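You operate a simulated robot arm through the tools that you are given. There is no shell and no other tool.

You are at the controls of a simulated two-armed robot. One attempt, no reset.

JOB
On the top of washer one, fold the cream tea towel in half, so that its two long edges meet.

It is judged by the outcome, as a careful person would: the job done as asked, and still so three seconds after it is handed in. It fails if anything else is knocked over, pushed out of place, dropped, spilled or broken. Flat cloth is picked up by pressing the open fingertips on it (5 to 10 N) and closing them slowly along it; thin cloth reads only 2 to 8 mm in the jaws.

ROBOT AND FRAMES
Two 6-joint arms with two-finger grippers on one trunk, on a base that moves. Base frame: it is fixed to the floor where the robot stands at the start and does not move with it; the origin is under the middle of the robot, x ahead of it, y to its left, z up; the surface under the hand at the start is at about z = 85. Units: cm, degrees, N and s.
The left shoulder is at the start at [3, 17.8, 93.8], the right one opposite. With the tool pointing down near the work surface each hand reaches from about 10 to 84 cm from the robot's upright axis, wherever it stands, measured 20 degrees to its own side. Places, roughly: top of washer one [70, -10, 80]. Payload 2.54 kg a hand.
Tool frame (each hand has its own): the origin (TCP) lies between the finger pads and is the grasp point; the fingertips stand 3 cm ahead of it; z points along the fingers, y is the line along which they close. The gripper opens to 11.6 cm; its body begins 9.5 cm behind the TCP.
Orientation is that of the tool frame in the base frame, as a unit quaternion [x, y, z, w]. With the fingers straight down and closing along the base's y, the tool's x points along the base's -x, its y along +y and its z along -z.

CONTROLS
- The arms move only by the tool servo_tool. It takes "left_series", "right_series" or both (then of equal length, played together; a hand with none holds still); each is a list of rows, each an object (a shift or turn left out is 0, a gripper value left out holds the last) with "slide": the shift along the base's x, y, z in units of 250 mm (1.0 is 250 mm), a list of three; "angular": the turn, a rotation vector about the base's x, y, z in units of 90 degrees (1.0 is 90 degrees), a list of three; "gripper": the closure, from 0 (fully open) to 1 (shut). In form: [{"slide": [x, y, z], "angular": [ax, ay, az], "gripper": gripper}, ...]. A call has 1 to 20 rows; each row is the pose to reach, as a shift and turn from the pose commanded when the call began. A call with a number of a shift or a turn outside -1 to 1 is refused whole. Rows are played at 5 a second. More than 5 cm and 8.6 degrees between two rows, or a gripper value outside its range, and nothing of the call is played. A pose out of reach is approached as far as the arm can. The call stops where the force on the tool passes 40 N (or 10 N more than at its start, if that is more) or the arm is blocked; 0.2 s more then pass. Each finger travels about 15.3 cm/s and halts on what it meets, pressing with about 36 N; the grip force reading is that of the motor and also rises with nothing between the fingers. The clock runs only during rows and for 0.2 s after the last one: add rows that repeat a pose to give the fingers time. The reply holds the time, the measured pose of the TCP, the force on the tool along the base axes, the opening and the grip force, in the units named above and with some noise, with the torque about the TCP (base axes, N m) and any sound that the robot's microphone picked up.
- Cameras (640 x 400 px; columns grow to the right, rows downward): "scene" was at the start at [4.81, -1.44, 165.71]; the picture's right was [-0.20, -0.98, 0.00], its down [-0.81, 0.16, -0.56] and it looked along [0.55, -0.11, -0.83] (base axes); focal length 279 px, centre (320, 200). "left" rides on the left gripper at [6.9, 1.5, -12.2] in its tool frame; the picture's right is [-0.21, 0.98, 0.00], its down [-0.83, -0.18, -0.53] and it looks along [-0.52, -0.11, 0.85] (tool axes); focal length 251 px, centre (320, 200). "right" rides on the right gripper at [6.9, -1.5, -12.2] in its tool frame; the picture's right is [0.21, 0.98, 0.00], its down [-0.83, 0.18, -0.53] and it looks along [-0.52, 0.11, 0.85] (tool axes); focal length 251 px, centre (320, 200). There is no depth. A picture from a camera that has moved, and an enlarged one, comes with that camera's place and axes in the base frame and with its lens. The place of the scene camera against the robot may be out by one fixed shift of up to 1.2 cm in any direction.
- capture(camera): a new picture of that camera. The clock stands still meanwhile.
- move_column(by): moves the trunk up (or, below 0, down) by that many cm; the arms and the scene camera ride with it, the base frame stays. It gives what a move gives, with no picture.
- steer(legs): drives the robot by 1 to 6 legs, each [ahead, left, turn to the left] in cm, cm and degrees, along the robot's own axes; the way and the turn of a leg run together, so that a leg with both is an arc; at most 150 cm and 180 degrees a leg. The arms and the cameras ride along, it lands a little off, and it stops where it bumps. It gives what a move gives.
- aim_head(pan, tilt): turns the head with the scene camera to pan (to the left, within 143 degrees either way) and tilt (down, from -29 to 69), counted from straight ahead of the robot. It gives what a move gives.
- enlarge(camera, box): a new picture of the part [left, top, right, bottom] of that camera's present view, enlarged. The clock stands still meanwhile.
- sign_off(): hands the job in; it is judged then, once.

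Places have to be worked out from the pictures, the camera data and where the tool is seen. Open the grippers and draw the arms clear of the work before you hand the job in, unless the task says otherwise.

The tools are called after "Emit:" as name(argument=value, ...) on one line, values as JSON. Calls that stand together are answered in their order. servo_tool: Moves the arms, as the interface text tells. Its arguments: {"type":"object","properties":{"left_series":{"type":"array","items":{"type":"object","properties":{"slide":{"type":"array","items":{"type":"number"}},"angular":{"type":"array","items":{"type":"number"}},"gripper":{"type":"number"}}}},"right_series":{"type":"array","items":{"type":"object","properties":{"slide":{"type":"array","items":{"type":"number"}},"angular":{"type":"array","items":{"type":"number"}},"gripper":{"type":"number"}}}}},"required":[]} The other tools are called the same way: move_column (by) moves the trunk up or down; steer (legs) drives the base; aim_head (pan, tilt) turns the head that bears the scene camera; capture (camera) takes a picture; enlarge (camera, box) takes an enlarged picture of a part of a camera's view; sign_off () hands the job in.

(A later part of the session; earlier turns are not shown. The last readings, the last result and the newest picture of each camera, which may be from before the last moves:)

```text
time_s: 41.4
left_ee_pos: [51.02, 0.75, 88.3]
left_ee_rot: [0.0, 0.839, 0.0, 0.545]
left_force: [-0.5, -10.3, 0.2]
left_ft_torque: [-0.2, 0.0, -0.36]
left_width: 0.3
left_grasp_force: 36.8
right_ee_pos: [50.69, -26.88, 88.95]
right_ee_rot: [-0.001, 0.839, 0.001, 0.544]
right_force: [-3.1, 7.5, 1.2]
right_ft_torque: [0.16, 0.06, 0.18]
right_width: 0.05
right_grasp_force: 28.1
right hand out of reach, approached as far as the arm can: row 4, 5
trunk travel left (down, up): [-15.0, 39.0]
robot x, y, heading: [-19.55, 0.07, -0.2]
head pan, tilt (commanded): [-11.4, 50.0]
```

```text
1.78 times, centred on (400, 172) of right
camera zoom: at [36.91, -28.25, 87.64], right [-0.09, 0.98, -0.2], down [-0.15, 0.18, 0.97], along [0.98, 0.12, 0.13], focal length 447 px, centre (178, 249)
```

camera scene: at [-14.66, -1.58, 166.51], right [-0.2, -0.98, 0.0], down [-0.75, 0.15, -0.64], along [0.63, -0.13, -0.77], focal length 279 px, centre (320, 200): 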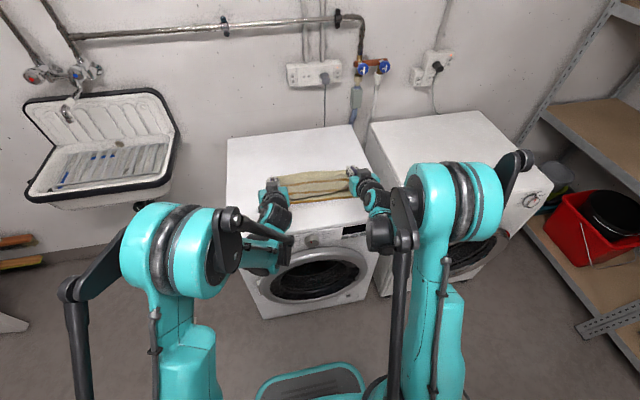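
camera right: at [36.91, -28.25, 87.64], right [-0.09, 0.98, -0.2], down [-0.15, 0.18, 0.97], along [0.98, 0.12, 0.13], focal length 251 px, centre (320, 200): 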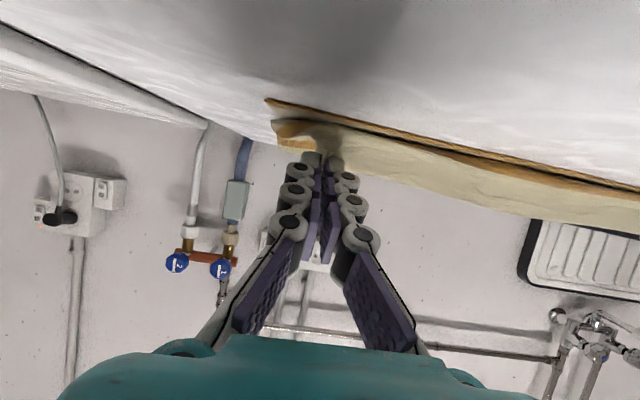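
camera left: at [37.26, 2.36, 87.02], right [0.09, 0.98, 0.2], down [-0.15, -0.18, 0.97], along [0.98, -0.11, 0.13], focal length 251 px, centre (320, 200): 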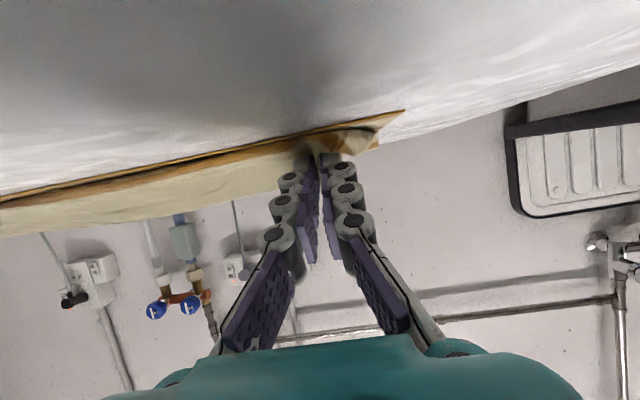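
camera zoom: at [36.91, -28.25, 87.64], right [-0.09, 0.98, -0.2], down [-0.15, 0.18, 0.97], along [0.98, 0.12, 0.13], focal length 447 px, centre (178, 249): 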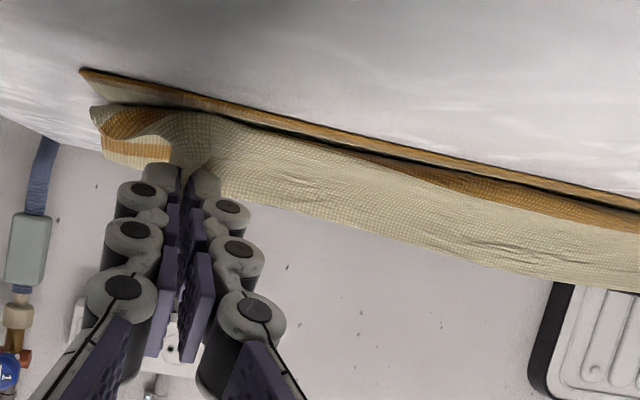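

The lower layer only reaches to x≈60–63, about 10–12 cm instead of 15, so the edge is doubling back on itself rather than meeting. Both corners are still held, so I'll unfold and redo it: raise and move forward, then drive the base forward a bit to lay the towel flat.

Emit:
servo_tool(left_series=[{"slide": [0.02, 0, 0.1], "gripper": 1.0}, {"slide": [0.06, 0, 0.2], "gripper": 1.0}, {"slide": [0.13, -0.01, 0.29], "gripper": 1.0}, {"slide": [0.22, -0.015, 0.37], "gripper": 1.0}, {"slide": [0.3, -0.02, 0.388], "gripper": 1.0}], right_series=[{"slide": [0.02, 0, 0.09], "gripper": 1.0}, {"slide": [0.05, 0, 0.18], "gripper": 1.0}, {"slide": [0.12, 0, 0.27], "gripper": 1.0}, {"slide": [0.2, -0.003, 0.345], "gripper": 1.0}, {"slide": [0.272, -0.004, 0.362], "gripper": 1.0}])

Emit:
steer(legs=[[8, 0, 0]])

Emit:
enlarge(camera="scene", box=[220, 130, 400, 265])

Emit:
capture(camera="left")

Emit:
capture(camera="right")

```text
time_s: 42.5
left_ee_pos: [59.04, 0.19, 98.03]
left_ee_rot: [0.001, 0.839, -0.001, 0.544]
left_force: [-0.8, -7.0, -0.2]
left_ft_torque: [-0.22, -0.03, -0.43]
left_width: 0.19
left_grasp_force: 29.1
right_ee_pos: [57.8, -27.06, 97.88]
right_ee_rot: [0.0, 0.839, -0.001, 0.544]
right_force: [-0.9, 5.7, 1.8]
right_ft_torque: [0.19, -0.04, 0.34]
right_width: 0.08
right_grasp_force: 29.1
trunk travel left (down, up): [-15.0, 39.0]
robot x, y, heading: [-19.84, -0.29, -0.1]
head pan, tilt (commanded): [-11.4, 50.0]
```

```text
time_s: 43.6
left_ee_pos: [67.11, 0.15, 97.93]
left_ee_rot: [0.001, 0.839, -0.001, 0.544]
left_force: [2.6, -4.5, -0.8]
left_ft_torque: [-0.01, -0.01, -0.01]
left_width: 0.42
left_grasp_force: 34.9
right_ee_pos: [66.03, -26.98, 97.79]
right_ee_rot: [-0.001, 0.839, 0.0, 0.543]
right_force: [-2.3, 4.8, 0.7]
right_ft_torque: [0.06, -0.03, 0.08]
right_width: 0.13
right_grasp_force: 32.2
trunk travel left (down, up): [-15.0, 39.0]
robot x, y, heading: [-11.65, 0.37, 0.2]
head pan, tilt (commanded): [-11.4, 50.0]
```

```text
2.96 times, centred on (310, 198) of scene
camera zoom: at [-6.17, -1.57, 166.5], right [-0.2, -0.98, 0.0], down [-0.75, 0.15, -0.64], along [0.63, -0.13, -0.77], focal length 828 px, centre (350, 207)
```

zoom: 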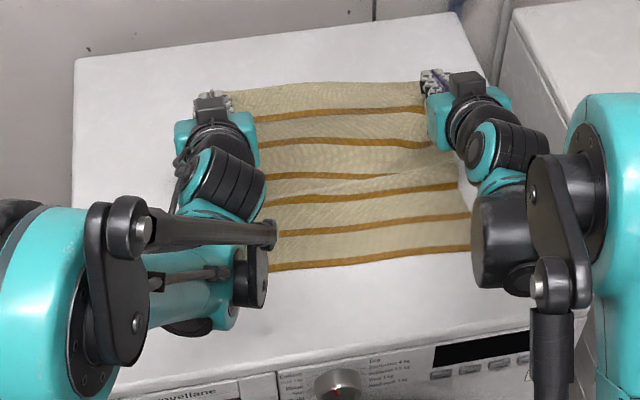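

```text
taken
camera left: at [53.27, 1.74, 96.64], right [0.09, 0.98, 0.2], down [-0.15, -0.18, 0.97], along [0.98, -0.11, 0.13], focal length 251 px, centre (320, 200)
```

left: 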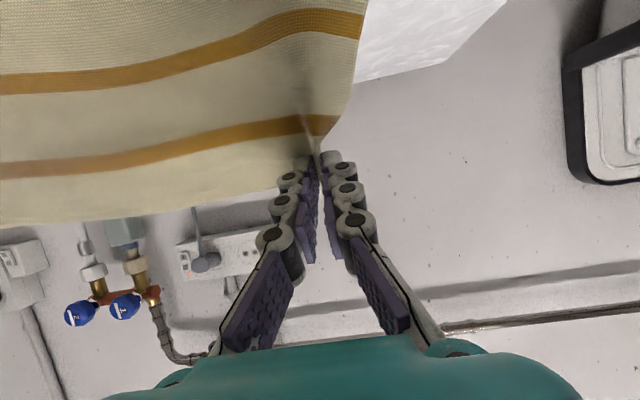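

```text
taken
camera right: at [52.04, -28.52, 96.46], right [-0.09, 0.98, -0.2], down [-0.15, 0.18, 0.97], along [0.98, 0.12, 0.13], focal length 251 px, centre (320, 200)
```

right: 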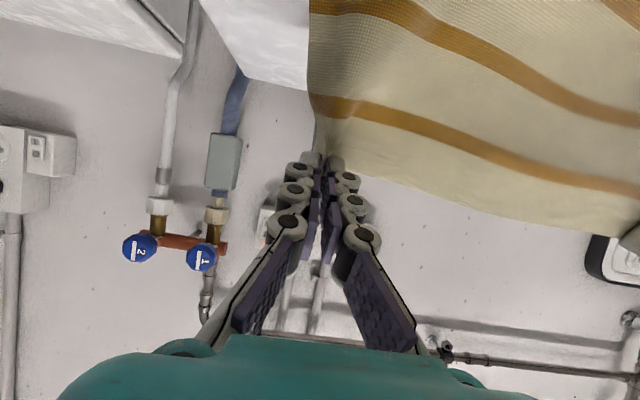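

The lower layer is laid to about its third stripe, with a small bump beyond. I'll move the edge farther out and low (tips about x≈77, z≈91) to pull out the bump without dragging the near edge.

Emit:
servo_tool(left_series=[{"slide": [0.07, -0.004, -0.02], "angular": [0, 0.06, 0], "gripper": 1.0}, {"slide": [0.14, -0.008, -0.05], "angular": [0, 0.12, 0], "gripper": 1.0}, {"slide": [0.21, -0.012, -0.09], "angular": [0, 0.18, 0], "gripper": 1.0}, {"slide": [0.28, -0.016, -0.14], "angular": [0, 0.24, 0], "gripper": 1.0}, {"slide": [0.34, -0.02, -0.184], "angular": [0, 0.289, 0], "gripper": 1.0}, {"slide": [0.34, -0.02, -0.184], "angular": [0, 0.289, 0], "gripper": 1.0}], right_series=[{"slide": [0.07, -0.004, -0.02], "angular": [0, 0.06, 0], "gripper": 1.0}, {"slide": [0.14, -0.008, -0.05], "angular": [0, 0.12, 0], "gripper": 1.0}, {"slide": [0.21, -0.012, -0.09], "angular": [0, 0.18, 0], "gripper": 1.0}, {"slide": [0.28, -0.016, -0.14], "angular": [0, 0.24, 0], "gripper": 1.0}, {"slide": [0.34, -0.02, -0.18], "angular": [0, 0.289, 0], "gripper": 1.0}, {"slide": [0.34, -0.02, -0.18], "angular": [0, 0.289, 0], "gripper": 1.0}])

Emit:
enlarge(camera="scene", box=[220, 130, 400, 265])

Emit:
capture(camera="left")

Emit:
capture(camera="right")

```text
time_s: 45.0
left_ee_pos: [75.44, -0.4, 93.45]
left_ee_rot: [0.0, 0.94, 0.0, 0.342]
left_force: [0.4, -4.1, -0.9]
left_ft_torque: [-0.07, -0.03, -0.04]
left_width: 0.33
left_grasp_force: 30.1
right_ee_pos: [74.29, -27.42, 93.52]
right_ee_rot: [0.0, 0.939, 0.0, 0.343]
right_force: [-2.9, 3.3, 1.4]
right_ft_torque: [0.09, 0.0, 0.06]
right_width: 0.05
right_grasp_force: 27.5
trunk travel left (down, up): [-15.0, 39.0]
robot x, y, heading: [-11.95, 0.01, -0.0]
head pan, tilt (commanded): [-11.4, 50.0]
```

```text
2.96 times, centred on (310, 198) of scene
camera zoom: at [-6.5, -1.54, 166.52], right [-0.2, -0.98, 0.0], down [-0.75, 0.15, -0.64], along [0.63, -0.13, -0.77], focal length 828 px, centre (350, 207)
```

zoom: 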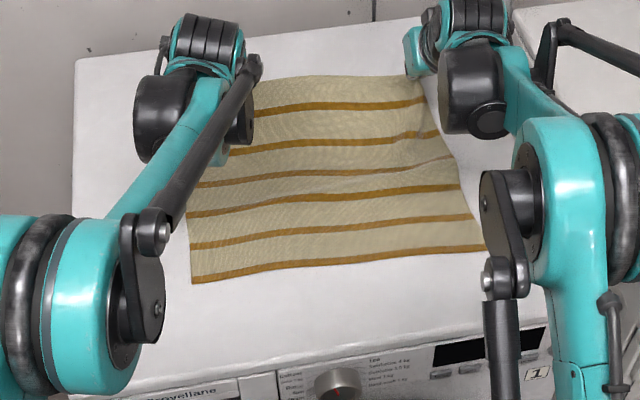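

```text
taken
camera left: at [62.35, 1.27, 98.43], right [0.16, 0.98, 0.14], down [0.29, -0.18, 0.94], along [0.94, -0.11, -0.31], focal length 251 px, centre (320, 200)
```

left: 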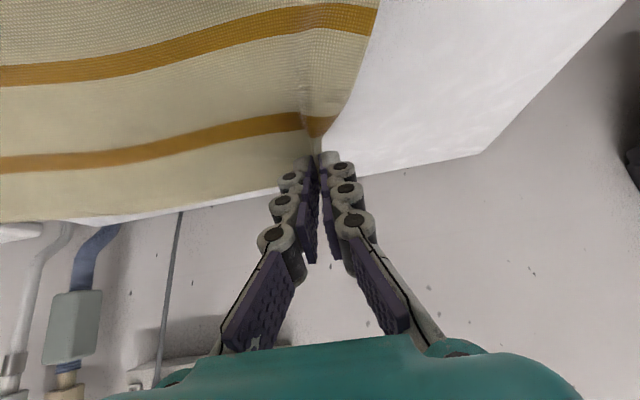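

```text
taken
camera right: at [61.15, -28.81, 98.42], right [-0.17, 0.98, -0.14], down [0.29, 0.18, 0.94], along [0.94, 0.12, -0.31], focal length 251 px, centre (320, 200)
```

right: 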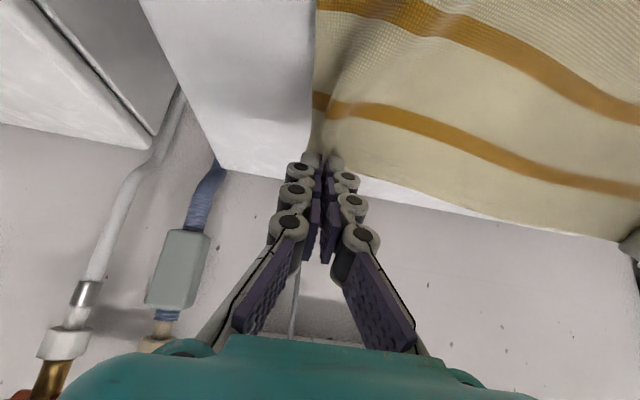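

The towel is now laid nearly flat out to stripe 4. The near edge is at about NL (52.4, 5.5), NR (50.5, -30.3), so the fold axis is at x≈67.2 (left) and 65.6 (right). I'll lift along the arc with the hands tilting in step with the sheet (to 68°) until the sheet is almost upright.

Emit:
servo_tool(left_series=[{"slide": [-0.02, 0, 0.068], "angular": [0, -0.0556, 0], "gripper": 1.0}, {"slide": [-0.0416, 0, 0.134], "angular": [0, -0.1111, 0], "gripper": 1.0}, {"slide": [-0.096, 0.002, 0.164], "angular": [0, -0.1667, 0], "gripper": 1.0}, {"slide": [-0.148, 0.004, 0.192], "angular": [0, -0.2222, 0], "gripper": 1.0}, {"slide": [-0.204, 0.007, 0.206], "angular": [0, -0.2667, 0], "gripper": 1.0}, {"slide": [-0.26, 0.01, 0.218], "angular": [0, -0.3111, 0], "gripper": 1.0}], right_series=[{"slide": [-0.03, 0, 0.068], "angular": [0, -0.0556, 0], "gripper": 1.0}, {"slide": [-0.06, 0, 0.132], "angular": [0, -0.1111, 0], "gripper": 1.0}, {"slide": [-0.114, 0.002, 0.162], "angular": [0, -0.1667, 0], "gripper": 1.0}, {"slide": [-0.166, 0.004, 0.19], "angular": [0, -0.2222, 0], "gripper": 1.0}, {"slide": [-0.222, 0.005, 0.204], "angular": [0, -0.2667, 0], "gripper": 1.0}, {"slide": [-0.28, 0.005, 0.216], "angular": [0, -0.3111, 0], "gripper": 1.0}])

Emit:
enlarge(camera="scene", box=[220, 130, 400, 265])

Emit:
capture(camera="left")

Emit:
capture(camera="right")

```text
time_s: 46.4
left_ee_pos: [68.83, -0.07, 99.03]
left_ee_rot: [0.0, 0.828, 0.0, 0.56]
left_force: [-1.9, -4.1, 0.2]
left_ft_torque: [-0.06, 0.02, -0.14]
left_width: 0.34
left_grasp_force: 36.3
right_ee_pos: [67.33, -27.32, 98.87]
right_ee_rot: [-0.001, 0.829, 0.001, 0.559]
right_force: [1.2, 5.0, 0.1]
right_ft_torque: [0.07, 0.04, 0.19]
right_width: 0.31
right_grasp_force: 30.4
trunk travel left (down, up): [-15.0, 39.0]
robot x, y, heading: [-11.78, 0.17, 0.1]
head pan, tilt (commanded): [-11.4, 50.0]
```

```text
2.96 times, centred on (310, 198) of scene
camera zoom: at [-6.41, -1.58, 166.51], right [-0.2, -0.98, 0.0], down [-0.75, 0.15, -0.64], along [0.63, -0.13, -0.77], focal length 828 px, centre (350, 207)
```

zoom: 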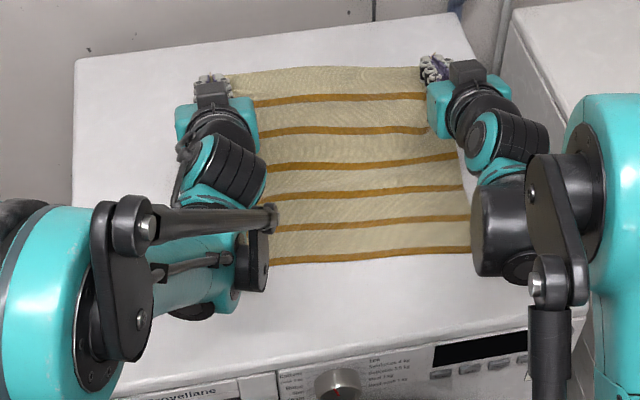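

```text
taken
camera left: at [55.08, 1.46, 97.2], right [0.08, 0.98, 0.2], down [-0.19, -0.18, 0.97], along [0.98, -0.12, 0.17], focal length 251 px, centre (320, 200)
```

left: 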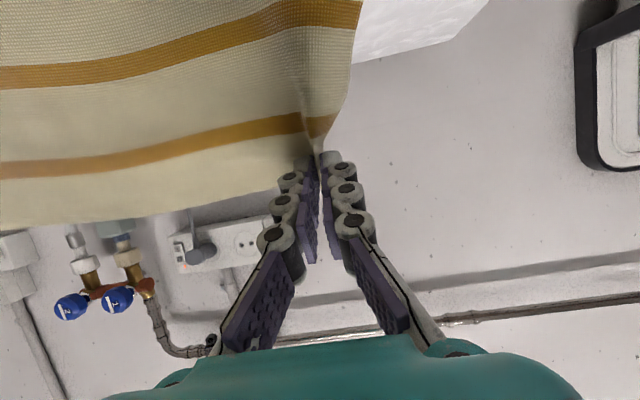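

```text
taken
camera right: at [53.4, -28.83, 97.01], right [-0.08, 0.98, -0.2], down [-0.19, 0.18, 0.97], along [0.98, 0.12, 0.17], focal length 251 px, centre (320, 200)
```

right: 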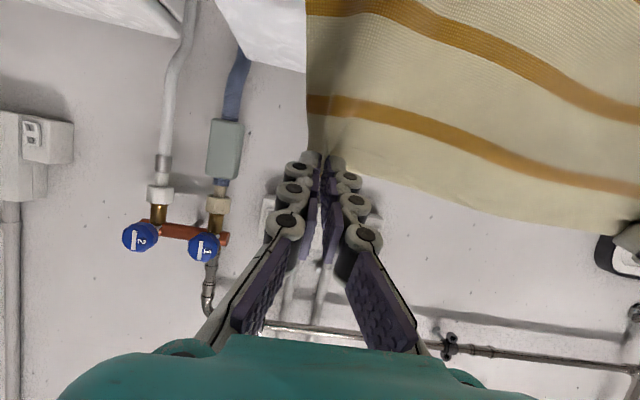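

The sheet now rises cleanly with no bump, though the near edge slid another 1 cm (now about x≈53.7 at the left hand line, 51.2 at the right). I'll align the hands to that slant, lower slightly to relax tension, and then drive back 9 cm to carry the sheet over.

Emit:
servo_tool(left_series=[{"slide": [0.02, -0.01, -0.012], "gripper": 1.0}, {"slide": [0.046, -0.024, -0.03], "gripper": 1.0}, {"slide": [0.046, -0.024, -0.03], "gripper": 1.0}], right_series=[{"slide": [0.002, -0.01, -0.012], "gripper": 1.0}, {"slide": [0.004, -0.024, -0.024], "gripper": 1.0}, {"slide": [0.004, -0.024, -0.024], "gripper": 1.0}])

Emit:
steer(legs=[[-9, 0, 0]])

Emit:
enlarge(camera="scene", box=[220, 130, 400, 265])

Emit:
capture(camera="left")

Emit:
capture(camera="right")

```text
time_s: 47.2
left_ee_pos: [70.33, -0.68, 98.17]
left_ee_rot: [0.0, 0.829, -0.001, 0.559]
left_force: [-2.6, -8.3, 0.3]
left_ft_torque: [-0.14, -0.01, -0.32]
left_width: 0.16
left_grasp_force: 28.5
right_ee_pos: [67.53, -28.05, 98.17]
right_ee_rot: [-0.001, 0.829, 0.0, 0.559]
right_force: [-1.1, 7.8, 1.3]
right_ft_torque: [0.14, 0.04, 0.28]
right_width: 0.05
right_grasp_force: 28.0
trunk travel left (down, up): [-15.0, 39.0]
robot x, y, heading: [-11.61, 0.16, -0.1]
head pan, tilt (commanded): [-11.4, 50.0]
```

```text
time_s: 48.3
left_ee_pos: [61.25, -0.79, 98.33]
left_ee_rot: [0.0, 0.828, 0.0, 0.561]
left_force: [0.0, -6.7, -0.3]
left_ft_torque: [-0.08, 0.02, -0.16]
left_width: 0.39
left_grasp_force: 36.8
right_ee_pos: [58.27, -28.0, 98.33]
right_ee_rot: [0.001, 0.829, 0.0, 0.559]
right_force: [1.9, 5.1, -0.8]
right_ft_torque: [0.06, 0.05, 0.08]
right_width: 0.39
right_grasp_force: 36.7
trunk travel left (down, up): [-15.0, 39.0]
robot x, y, heading: [-20.73, 0.33, 0.2]
head pan, tilt (commanded): [-11.4, 50.0]
```

```text
2.96 times, centred on (310, 198) of scene
camera zoom: at [-15.49, -1.56, 166.51], right [-0.2, -0.98, 0.0], down [-0.75, 0.15, -0.64], along [0.63, -0.13, -0.77], focal length 828 px, centre (350, 207)
```

zoom: 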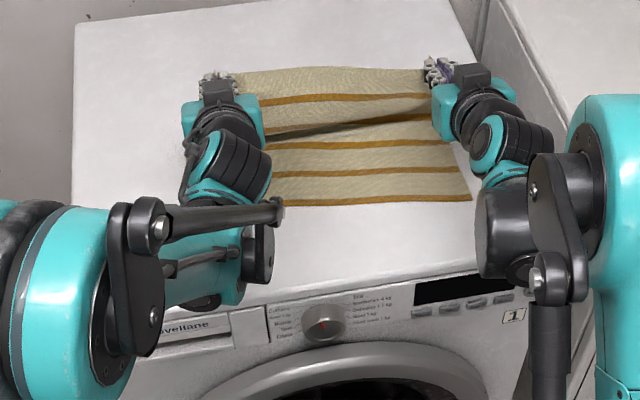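

```text
taken
camera left: at [47.36, 0.77, 96.43], right [0.08, 0.98, 0.2], down [-0.19, -0.18, 0.97], along [0.98, -0.12, 0.17], focal length 251 px, centre (320, 200)
```

left: 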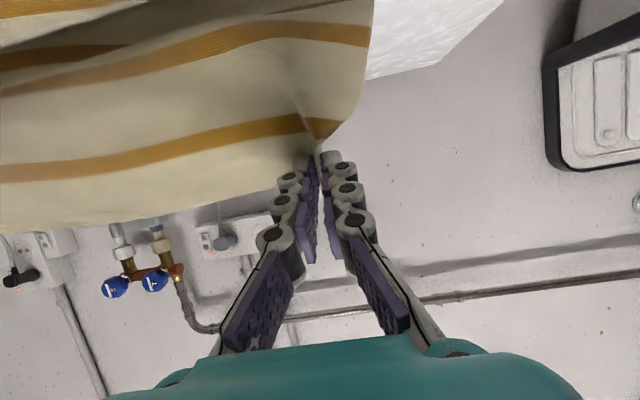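

```text
taken
camera right: at [44.48, -29.51, 96.41], right [-0.08, 0.98, -0.2], down [-0.19, 0.18, 0.97], along [0.98, 0.11, 0.17], focal length 251 px, centre (320, 200)
```

right: 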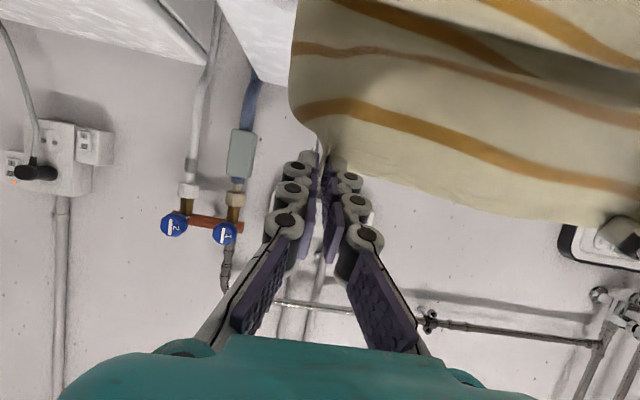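

The lower layer looks flat with stripes 1–3 showing, but the towel seems to be turning slightly. I'll zoom to measure the near edge exactly.

Emit:
enlarge(camera="scene", box=[270, 140, 366, 200])

Emit:
enlarge(camera="scene", box=[220, 140, 400, 250])

```text
6.67 times, centred on (318, 170) of scene
camera zoom: at [-15.49, -1.56, 166.51], right [-0.2, -0.98, 0.0], down [-0.75, 0.15, -0.64], along [0.63, -0.13, -0.77], focal length 1862 px, centre (333, 400)
```

zoom: 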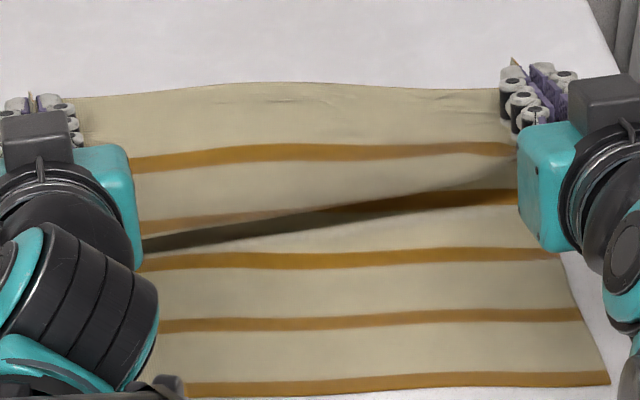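

```text
3.56 times, centred on (310, 195) of scene
camera zoom: at [-15.49, -1.56, 166.51], right [-0.2, -0.98, 0.0], down [-0.75, 0.15, -0.64], along [0.63, -0.13, -0.77], focal length 993 px, centre (356, 218)
```

zoom: 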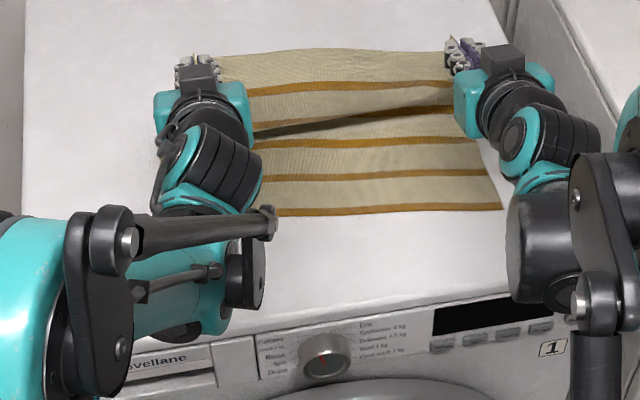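

The lower layer is flat through stripe 3 but turned about 8–9°: NR is at (49.5, -30.9) and NL at about (55, 4.7). That's fine as long as the held edge lands parallel on it. I'll continue the arc with the hands aligned to that slant and slightly closer together to ease the side tension.

Emit:
servo_tool(left_series=[{"slide": [-0.032, -0.014, -0.012], "gripper": 1.0}, {"slide": [-0.064, -0.028, -0.0296], "gripper": 1.0}, {"slide": [-0.1, -0.022, -0.054], "gripper": 1.0}, {"slide": [-0.139, -0.0164, -0.0812], "gripper": 1.0}, {"slide": [-0.17, -0.011, -0.11], "angular": [0, 0.011, 0], "gripper": 1.0}, {"slide": [-0.2024, -0.0064, -0.1408], "angular": [0, 0.0222, 0], "gripper": 1.0}, {"slide": [-0.2532, 0.0016, -0.2104], "angular": [0, 0.0444, 0], "gripper": 1.0}], right_series=[{"slide": [-0.054, 0.0006, -0.012], "gripper": 1.0}, {"slide": [-0.1088, 0.0012, -0.0296], "gripper": 1.0}, {"slide": [-0.147, 0.007, -0.054], "gripper": 1.0}, {"slide": [-0.184, 0.0128, -0.0812], "gripper": 1.0}, {"slide": [-0.216, 0.018, -0.11], "angular": [0, 0.011, 0], "gripper": 1.0}, {"slide": [-0.2472, 0.0228, -0.1408], "angular": [0, 0.0222, 0], "gripper": 1.0}, {"slide": [-0.298, 0.0308, -0.2104], "angular": [0, 0.0444, 0], "gripper": 1.0}])

Emit:
enlarge(camera="scene", box=[250, 140, 378, 220])

Emit:
capture(camera="left")

Emit:
capture(camera="right")

```text
time_s: 49.9
left_ee_pos: [55.2, -0.89, 92.93]
left_ee_rot: [-0.001, 0.848, 0.0, 0.53]
left_force: [1.7, -1.1, -0.8]
left_ft_torque: [-0.06, 0.0, 0.0]
left_width: 0.31
left_grasp_force: 30.8
right_ee_pos: [50.87, -27.28, 92.89]
right_ee_rot: [0.001, 0.848, -0.001, 0.53]
right_force: [-2.7, 1.1, 1.4]
right_ft_torque: [-0.01, -0.01, 0.02]
right_width: 0.07
right_grasp_force: 30.7
trunk travel left (down, up): [-15.0, 39.0]
robot x, y, heading: [-20.83, -0.24, 0.1]
head pan, tilt (commanded): [-11.4, 50.0]
```

```text
5.00 times, centred on (314, 180) of scene
camera zoom: at [-15.28, -1.58, 166.5], right [-0.2, -0.98, 0.0], down [-0.75, 0.15, -0.64], along [0.63, -0.13, -0.77], focal length 1397 px, centre (350, 300)
```

zoom: 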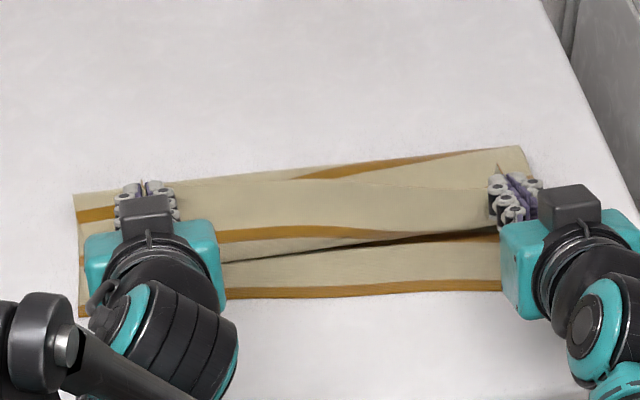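

```text
taken
camera left: at [41.24, 0.67, 92.13], right [0.1, 0.98, 0.19], down [-0.12, -0.18, 0.98], along [0.99, -0.12, 0.1], focal length 251 px, centre (320, 200)
```

left: 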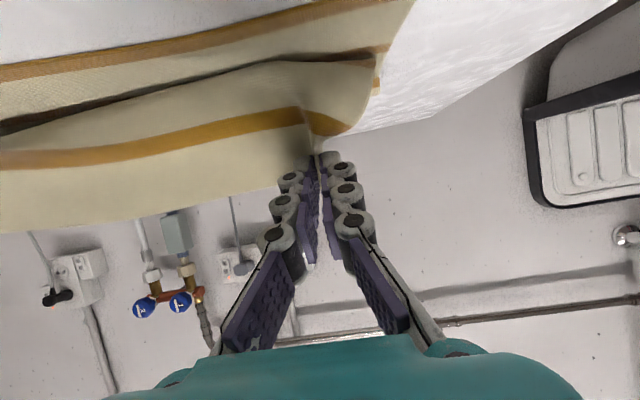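

```text
taken
camera right: at [36.88, -28.73, 91.99], right [-0.09, 0.98, -0.19], down [-0.12, 0.18, 0.98], along [0.99, 0.11, 0.1], focal length 251 px, centre (320, 200)
```

right: 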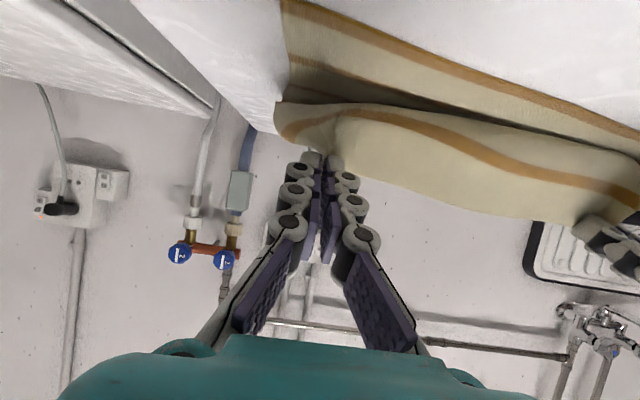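

The right side folds correctly at about 15 cm, but on the left the lower layer is only laid to about 12.4 cm. I'll go back up and forward once more so the fold line sits a little beyond the middle on both sides. Then I'll pull it back to exact alignment at the end.

Emit:
servo_tool(left_series=[{"slide": [0.05, -0.005, 0.07], "gripper": 1.0}, {"slide": [0.11, -0.015, 0.13], "gripper": 1.0}, {"slide": [0.19, -0.03, 0.18], "gripper": 1.0}, {"slide": [0.27, -0.04, 0.215], "gripper": 1.0}, {"slide": [0.352, -0.052, 0.236], "gripper": 1.0}], right_series=[{"slide": [0.05, -0.005, 0.07], "gripper": 1.0}, {"slide": [0.11, -0.015, 0.13], "gripper": 1.0}, {"slide": [0.19, -0.03, 0.18], "gripper": 1.0}, {"slide": [0.27, -0.04, 0.215], "gripper": 1.0}, {"slide": [0.36, -0.052, 0.236], "gripper": 1.0}])

Emit:
steer(legs=[[7, 0, 0]])

Emit:
servo_tool(left_series=[{"slide": [0.04, -0.014, -0.02], "angular": [0, 0.03, 0], "gripper": 1.0}, {"slide": [0.08, -0.028, -0.06], "angular": [0, 0.06, 0], "gripper": 1.0}, {"slide": [0.12, -0.042, -0.1], "angular": [0, 0.09, 0], "gripper": 1.0}, {"slide": [0.15, -0.056, -0.16], "angular": [0, 0.12, 0], "gripper": 1.0}, {"slide": [0.168, -0.068, -0.216], "angular": [0, 0.155, 0], "gripper": 1.0}], right_series=[{"slide": [0.04, -0.014, -0.02], "angular": [0, 0.03, 0], "gripper": 1.0}, {"slide": [0.08, -0.028, -0.06], "angular": [0, 0.06, 0], "gripper": 1.0}, {"slide": [0.12, -0.042, -0.1], "angular": [0, 0.09, 0], "gripper": 1.0}, {"slide": [0.15, -0.056, -0.16], "angular": [0, 0.12, 0], "gripper": 1.0}, {"slide": [0.168, -0.068, -0.216], "angular": [0, 0.155, 0], "gripper": 1.0}])

Emit:
enlarge(camera="scene", box=[220, 130, 400, 265])

Emit:
capture(camera="left")

Emit:
capture(camera="right")

```text
time_s: 51.1
left_ee_pos: [63.78, -2.18, 98.89]
left_ee_rot: [0.0, 0.849, 0.0, 0.529]
left_force: [-2.6, 0.4, -0.1]
left_ft_torque: [-0.15, -0.01, -0.35]
left_width: 0.02
left_grasp_force: 27.2
right_ee_pos: [60.05, -28.73, 98.76]
right_ee_rot: [0.0, 0.849, 0.0, 0.529]
right_force: [-1.7, 1.0, 3.4]
right_ft_torque: [-0.03, 0.04, -0.06]
right_width: 0.33
right_grasp_force: 36.8
trunk travel left (down, up): [-15.0, 39.0]
robot x, y, heading: [-20.94, -0.16, 0.0]
head pan, tilt (commanded): [-11.4, 50.0]
```

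```text
time_s: 52.1
left_ee_pos: [70.99, -2.01, 98.82]
left_ee_rot: [0.0, 0.849, 0.0, 0.529]
left_force: [1.6, -1.0, -0.6]
left_ft_torque: [0.0, -0.04, -0.02]
left_width: 0.48
left_grasp_force: 39.1
right_ee_pos: [67.29, -28.67, 98.83]
right_ee_rot: [-0.001, 0.849, 0.001, 0.529]
right_force: [-1.8, 1.1, 0.7]
right_ft_torque: [-0.02, -0.03, -0.05]
right_width: 0.16
right_grasp_force: 34.1
trunk travel left (down, up): [-15.0, 39.0]
robot x, y, heading: [-13.61, 0.2, 0.1]
head pan, tilt (commanded): [-11.4, 50.0]
```

```text
time_s: 53.3
left_ee_pos: [75.07, -3.73, 93.37]
left_ee_rot: [0.0, 0.907, 0.0, 0.422]
left_force: [-4.1, -1.2, 2.0]
left_ft_torque: [-0.6, 0.09, -0.7]
left_width: 0.01
left_grasp_force: 26.3
right_ee_pos: [71.45, -30.45, 93.36]
right_ee_rot: [0.0, 0.906, 0.0, 0.423]
right_force: [0.6, 1.6, 0.0]
right_ft_torque: [-0.02, -0.01, -0.04]
right_width: 0.06
right_grasp_force: 29.1
trunk travel left (down, up): [-15.0, 39.0]
robot x, y, heading: [-13.91, -0.1, 0.1]
head pan, tilt (commanded): [-11.4, 50.0]
```

```text
2.96 times, centred on (310, 198) of scene
camera zoom: at [-8.11, -1.57, 166.5], right [-0.2, -0.98, 0.0], down [-0.75, 0.15, -0.64], along [0.63, -0.13, -0.77], focal length 828 px, centre (350, 207)
```

zoom: 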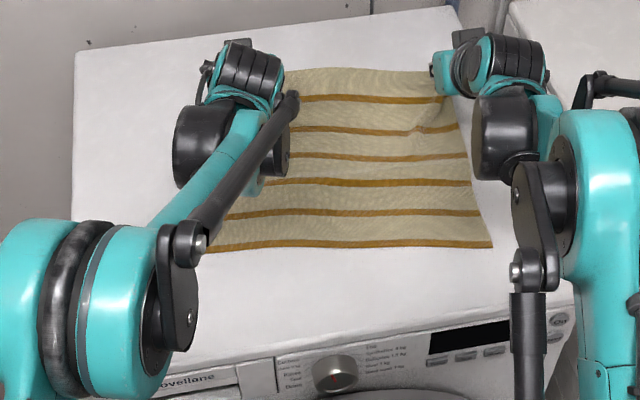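

```text
taken
camera left: at [61.3, -2.23, 95.99], right [0.14, 0.98, 0.16], down [0.12, -0.18, 0.98], along [0.98, -0.11, -0.14], focal length 251 px, centre (320, 200)
```

left: 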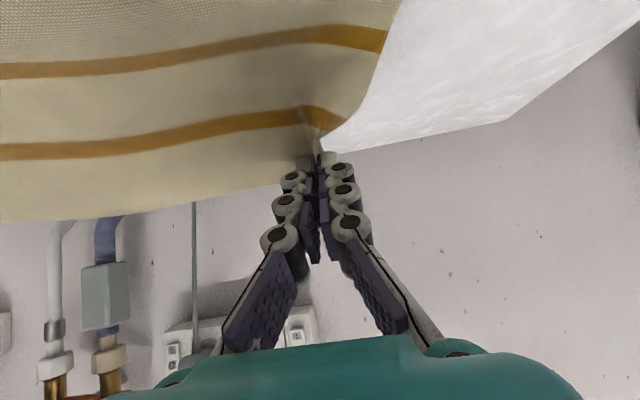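

```text
taken
camera right: at [57.77, -31.9, 95.96], right [-0.14, 0.98, -0.16], down [0.12, 0.18, 0.98], along [0.98, 0.12, -0.14], focal length 251 px, centre (320, 200)
```

right: 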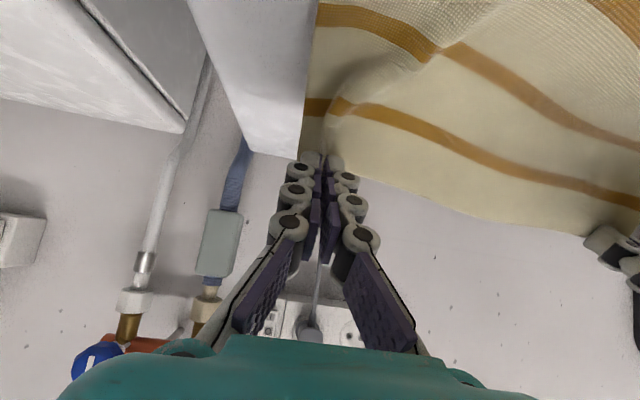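

The towel is laid nearly flat again. The near edge runs from NR (48.8, -31) to NL (about 54.9, 4.5), a 9.8° slant, and the fold axis centre is at about (66.6, -15.8). I'll lift along the arc aligned to that slant, then drive back 9 cm and 1.5 cm left so the hands travel perpendicular to the edge.

Emit:
servo_tool(left_series=[{"slide": [-0.02, 0, 0.06], "angular": [0, -0.04, 0], "gripper": 1.0}, {"slide": [-0.052, 0, 0.116], "angular": [0, -0.08, 0], "gripper": 1.0}, {"slide": [-0.104, 0.001, 0.16], "angular": [0, -0.12, 0], "gripper": 1.0}, {"slide": [-0.152, 0.002, 0.184], "angular": [0, -0.16, 0], "gripper": 1.0}, {"slide": [-0.195, 0.003, 0.201], "angular": [0, -0.2, 0], "gripper": 1.0}], right_series=[{"slide": [-0.03, 0.003, 0.06], "angular": [0, -0.04, 0], "gripper": 1.0}, {"slide": [-0.07, 0.006, 0.116], "angular": [0, -0.08, 0], "gripper": 1.0}, {"slide": [-0.126, 0.009, 0.16], "angular": [0, -0.12, 0], "gripper": 1.0}, {"slide": [-0.18, 0.013, 0.184], "angular": [0, -0.16, 0], "gripper": 1.0}, {"slide": [-0.233, 0.016, 0.202], "angular": [0, -0.2, 0], "gripper": 1.0}])

Emit:
enlarge(camera="scene", box=[220, 130, 400, 265])

Emit:
steer(legs=[[-9, 1.5, 0]])

Emit:
enlarge(camera="scene", box=[220, 130, 400, 265])

Emit:
capture(camera="left")

Emit:
capture(camera="right")

```text
time_s: 54.5
left_ee_pos: [70.05, -3.7, 98.52]
left_ee_rot: [0.0, 0.829, 0.0, 0.56]
left_force: [-0.1, -0.5, 0.3]
left_ft_torque: [0.03, 0.0, -0.04]
left_width: 0.56
left_grasp_force: 31.5
right_ee_pos: [65.44, -29.91, 98.44]
right_ee_rot: [0.0, 0.828, -0.001, 0.561]
right_force: [1.5, -0.3, -0.7]
right_ft_torque: [0.0, 0.05, -0.01]
right_width: 0.42
right_grasp_force: 32.9
trunk travel left (down, up): [-15.0, 39.0]
robot x, y, heading: [-13.51, 0.13, -0.0]
head pan, tilt (commanded): [-11.4, 50.0]
```

```text
2.96 times, centred on (310, 198) of scene
camera zoom: at [-8.3, -1.57, 166.51], right [-0.2, -0.98, 0.0], down [-0.75, 0.15, -0.64], along [0.63, -0.13, -0.77], focal length 828 px, centre (350, 207)
```

zoom: 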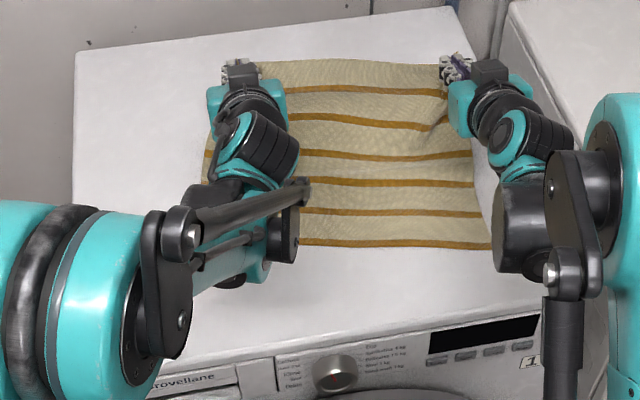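

```text
time_s: 55.6
left_ee_pos: [60.76, -2.16, 98.51]
left_ee_rot: [0.0, 0.828, 0.0, 0.561]
left_force: [-4.3, -1.1, 2.4]
left_ft_torque: [-0.09, 0.03, -0.04]
left_width: 0.19
left_grasp_force: 33.3
right_ee_pos: [56.3, -28.31, 98.54]
right_ee_rot: [0.0, 0.828, 0.0, 0.56]
right_force: [2.7, -0.3, 0.3]
right_ft_torque: [-0.04, -0.01, -0.02]
right_width: 0.32
right_grasp_force: 36.1
trunk travel left (down, up): [-15.0, 39.0]
robot x, y, heading: [-22.62, 1.43, 0.3]
head pan, tilt (commanded): [-11.4, 50.0]
```

```text
2.96 times, centred on (310, 198) of scene
camera zoom: at [-17.52, -0.06, 166.52], right [-0.2, -0.98, 0.0], down [-0.75, 0.15, -0.64], along [0.63, -0.13, -0.77], focal length 828 px, centre (350, 207)
```

zoom: 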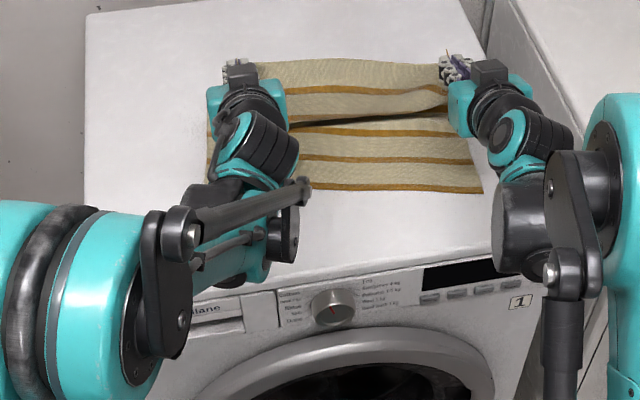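

```text
taken
camera left: at [47.04, -0.51, 96.7], right [0.08, 0.98, 0.2], down [-0.19, -0.18, 0.97], along [0.98, -0.11, 0.17], focal length 251 px, centre (320, 200)
```

left: 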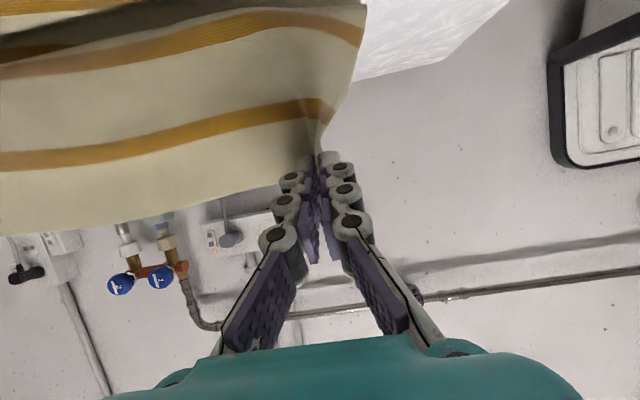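

```text
taken
camera right: at [42.47, -29.79, 96.66], right [-0.08, 0.98, -0.2], down [-0.19, 0.18, 0.97], along [0.98, 0.12, 0.17], focal length 251 px, centre (320, 200)
```

right: 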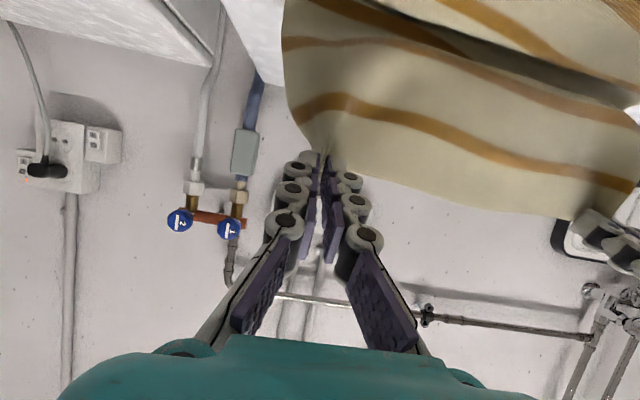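

Emit:
enlarge(camera="scene", box=[270, 140, 366, 200])

```text
6.67 times, centred on (318, 170) of scene
camera zoom: at [-17.52, -0.06, 166.52], right [-0.2, -0.98, 0.0], down [-0.75, 0.15, -0.64], along [0.63, -0.13, -0.77], focal length 1862 px, centre (333, 400)
```

zoom: 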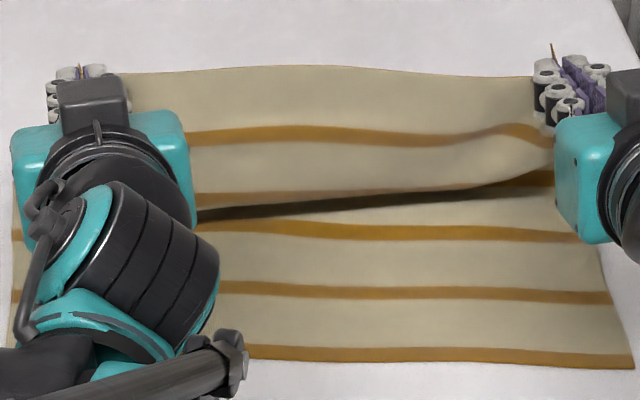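

The lower layer is flat through stripe 3–4. The near edge now measures from NR (48.3, -31.1) with about a 12.5° slant, so I'll continue the arc with the hands line matched to that and check the fold line.

Emit:
servo_tool(left_series=[{"slide": [-0.025, -0.006, -0.03], "gripper": 1.0}, {"slide": [-0.0504, -0.0112, -0.072], "gripper": 1.0}, {"slide": [-0.09, -0.002, -0.104], "angular": [0, 0.011, 0], "gripper": 1.0}, {"slide": [-0.1288, 0.0064, -0.136], "angular": [0, 0.0222, 0], "gripper": 1.0}, {"slide": [-0.165, 0.014, -0.18], "angular": [0, 0.033, 0], "gripper": 1.0}, {"slide": [-0.196, 0.0216, -0.224], "angular": [0, 0.0444, 0], "gripper": 1.0}], right_series=[{"slide": [-0.052, -0.006, -0.03], "gripper": 1.0}, {"slide": [-0.104, -0.0116, -0.072], "gripper": 1.0}, {"slide": [-0.144, -0.003, -0.104], "angular": [0, 0.011, 0], "gripper": 1.0}, {"slide": [-0.1824, 0.006, -0.136], "angular": [0, 0.0222, 0], "gripper": 1.0}, {"slide": [-0.217, 0.014, -0.18], "angular": [0, 0.033, 0], "gripper": 1.0}, {"slide": [-0.249, 0.0212, -0.224], "angular": [0, 0.0444, 0], "gripper": 1.0}])

Emit:
enlarge(camera="scene", box=[250, 130, 378, 210])

Emit:
capture(camera="left")

Emit:
capture(camera="right")

```text
time_s: 57.0
left_ee_pos: [55.96, -1.65, 92.88]
left_ee_rot: [-0.001, 0.848, 0.0, 0.53]
left_force: [2.2, -0.6, -1.4]
left_ft_torque: [0.05, 0.0, 0.06]
left_width: 0.58
left_grasp_force: 37.2
right_ee_pos: [50.29, -27.77, 92.7]
right_ee_rot: [0.0, 0.848, 0.0, 0.53]
right_force: [-4.2, 1.3, 0.8]
right_ft_torque: [0.01, 0.0, 0.0]
right_width: 0.09
right_grasp_force: 31.0
trunk travel left (down, up): [-15.0, 39.0]
robot x, y, heading: [-22.78, 1.36, 0.2]
head pan, tilt (commanded): [-11.4, 50.0]
```

```text
5.00 times, centred on (314, 170) of scene
camera zoom: at [-17.33, -0.09, 166.51], right [-0.2, -0.98, 0.0], down [-0.75, 0.15, -0.64], along [0.63, -0.13, -0.77], focal length 1397 px, centre (350, 350)
```

zoom: 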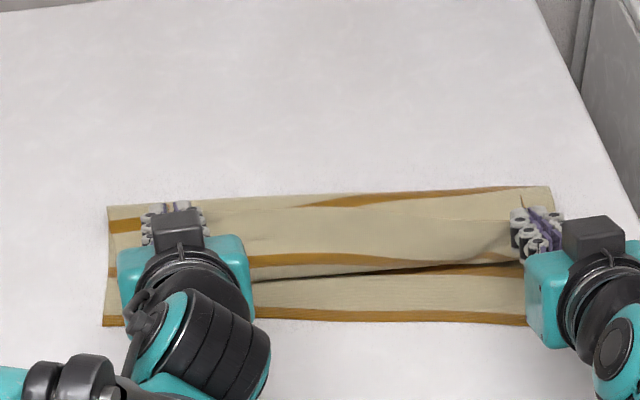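

```text
taken
camera left: at [42.11, -0.05, 92.02], right [0.09, 0.98, 0.19], down [-0.12, -0.18, 0.98], along [0.99, -0.11, 0.1], focal length 251 px, centre (320, 200)
```

left: 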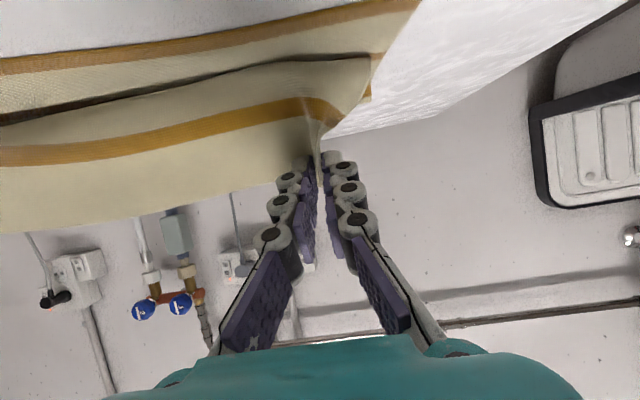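

```text
taken
camera right: at [36.37, -29.24, 91.87], right [-0.1, 0.98, -0.19], down [-0.12, 0.18, 0.98], along [0.99, 0.12, 0.1], focal length 251 px, centre (320, 200)
```

right: 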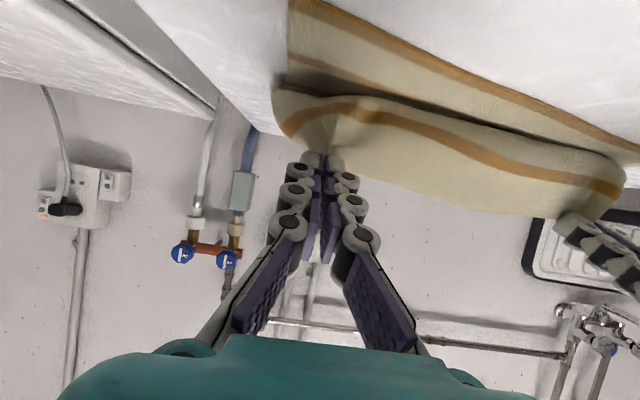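

The right side's fold is at about 14.5 cm (good for a rounded loop), but the left is about 13 cm, slightly short. I'll lift both hands forward once more, lower on the left to lay more cloth there. Then I'll come back over with a tighter radius on the left.

Emit:
servo_tool(left_series=[{"slide": [0.08, -0.01, 0.088], "gripper": 1.0}, {"slide": [0.176, -0.022, 0.168], "angular": [0, -0.011, 0], "gripper": 1.0}, {"slide": [0.272, -0.034, 0.208], "angular": [0, -0.022, 0], "gripper": 1.0}, {"slide": [0.376, -0.052, 0.2], "angular": [0, -0.033, 0], "gripper": 1.0}, {"slide": [0.468, -0.07, 0.16], "angular": [0, -0.0444, 0], "gripper": 1.0}, {"slide": [0.546, -0.088, 0.1], "angular": [0, -0.0444, 0], "gripper": 1.0}, {"slide": [0.57, -0.092, 0.05], "angular": [0, -0.0444, 0], "gripper": 1.0}], right_series=[{"slide": [0.08, -0.01, 0.096], "gripper": 1.0}, {"slide": [0.176, -0.022, 0.176], "angular": [0, -0.011, 0], "gripper": 1.0}, {"slide": [0.274, -0.037, 0.228], "angular": [0, -0.022, 0], "gripper": 1.0}, {"slide": [0.372, -0.052, 0.248], "angular": [0, -0.033, 0], "gripper": 1.0}, {"slide": [0.456, -0.07, 0.224], "angular": [0, -0.0444, 0], "gripper": 1.0}, {"slide": [0.528, -0.088, 0.188], "angular": [0, -0.0444, 0], "gripper": 1.0}, {"slide": [0.54, -0.092, 0.16], "angular": [0, -0.0444, 0], "gripper": 1.0}])

Emit:
enlarge(camera="scene", box=[240, 120, 384, 210])

Emit:
capture(camera="left")

Emit:
capture(camera="right")

```text
time_s: 58.6
left_ee_pos: [70.42, -3.9, 94.09]
left_ee_rot: [0.0, 0.829, -0.001, 0.56]
left_force: [-5.5, -4.6, 3.0]
left_ft_torque: [-0.12, -0.01, -0.26]
left_width: 0.08
left_grasp_force: 28.1
right_ee_pos: [63.93, -30.17, 96.91]
right_ee_rot: [0.0, 0.829, 0.0, 0.559]
right_force: [6.3, 6.7, 4.5]
right_ft_torque: [0.03, -0.13, -0.18]
right_width: 0.03
right_grasp_force: 27.9
trunk travel left (down, up): [-15.0, 39.0]
robot x, y, heading: [-22.74, 1.5, -0.1]
head pan, tilt (commanded): [-11.4, 50.0]
```

```text
4.44 times, centred on (312, 165) of scene
camera zoom: at [-17.29, -0.07, 166.51], right [-0.2, -0.98, 0.0], down [-0.75, 0.15, -0.64], along [0.63, -0.13, -0.77], focal length 1241 px, centre (356, 356)
```

zoom: 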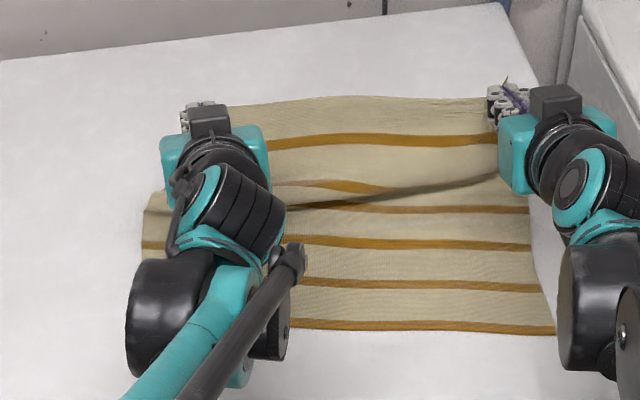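

```text
taken
camera left: at [56.61, -2.28, 92.18], right [0.08, 0.98, 0.2], down [-0.19, -0.18, 0.97], along [0.98, -0.11, 0.17], focal length 251 px, centre (320, 200)
```

left: 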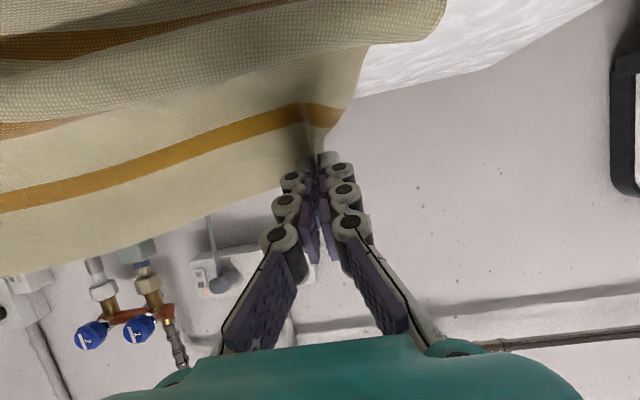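

```text
taken
camera right: at [50.06, -31.6, 95.04], right [-0.08, 0.98, -0.2], down [-0.19, 0.18, 0.97], along [0.98, 0.12, 0.17], focal length 251 px, centre (320, 200)
```

right: 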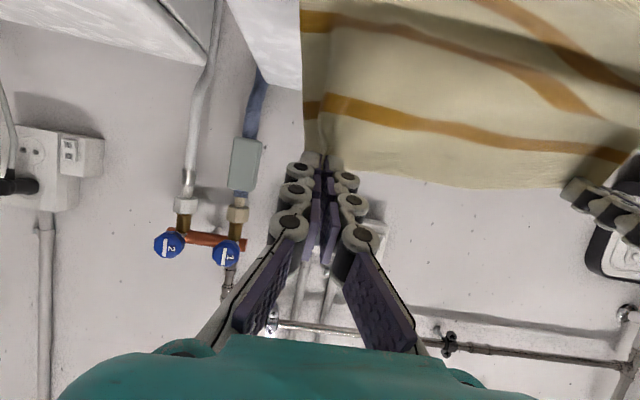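

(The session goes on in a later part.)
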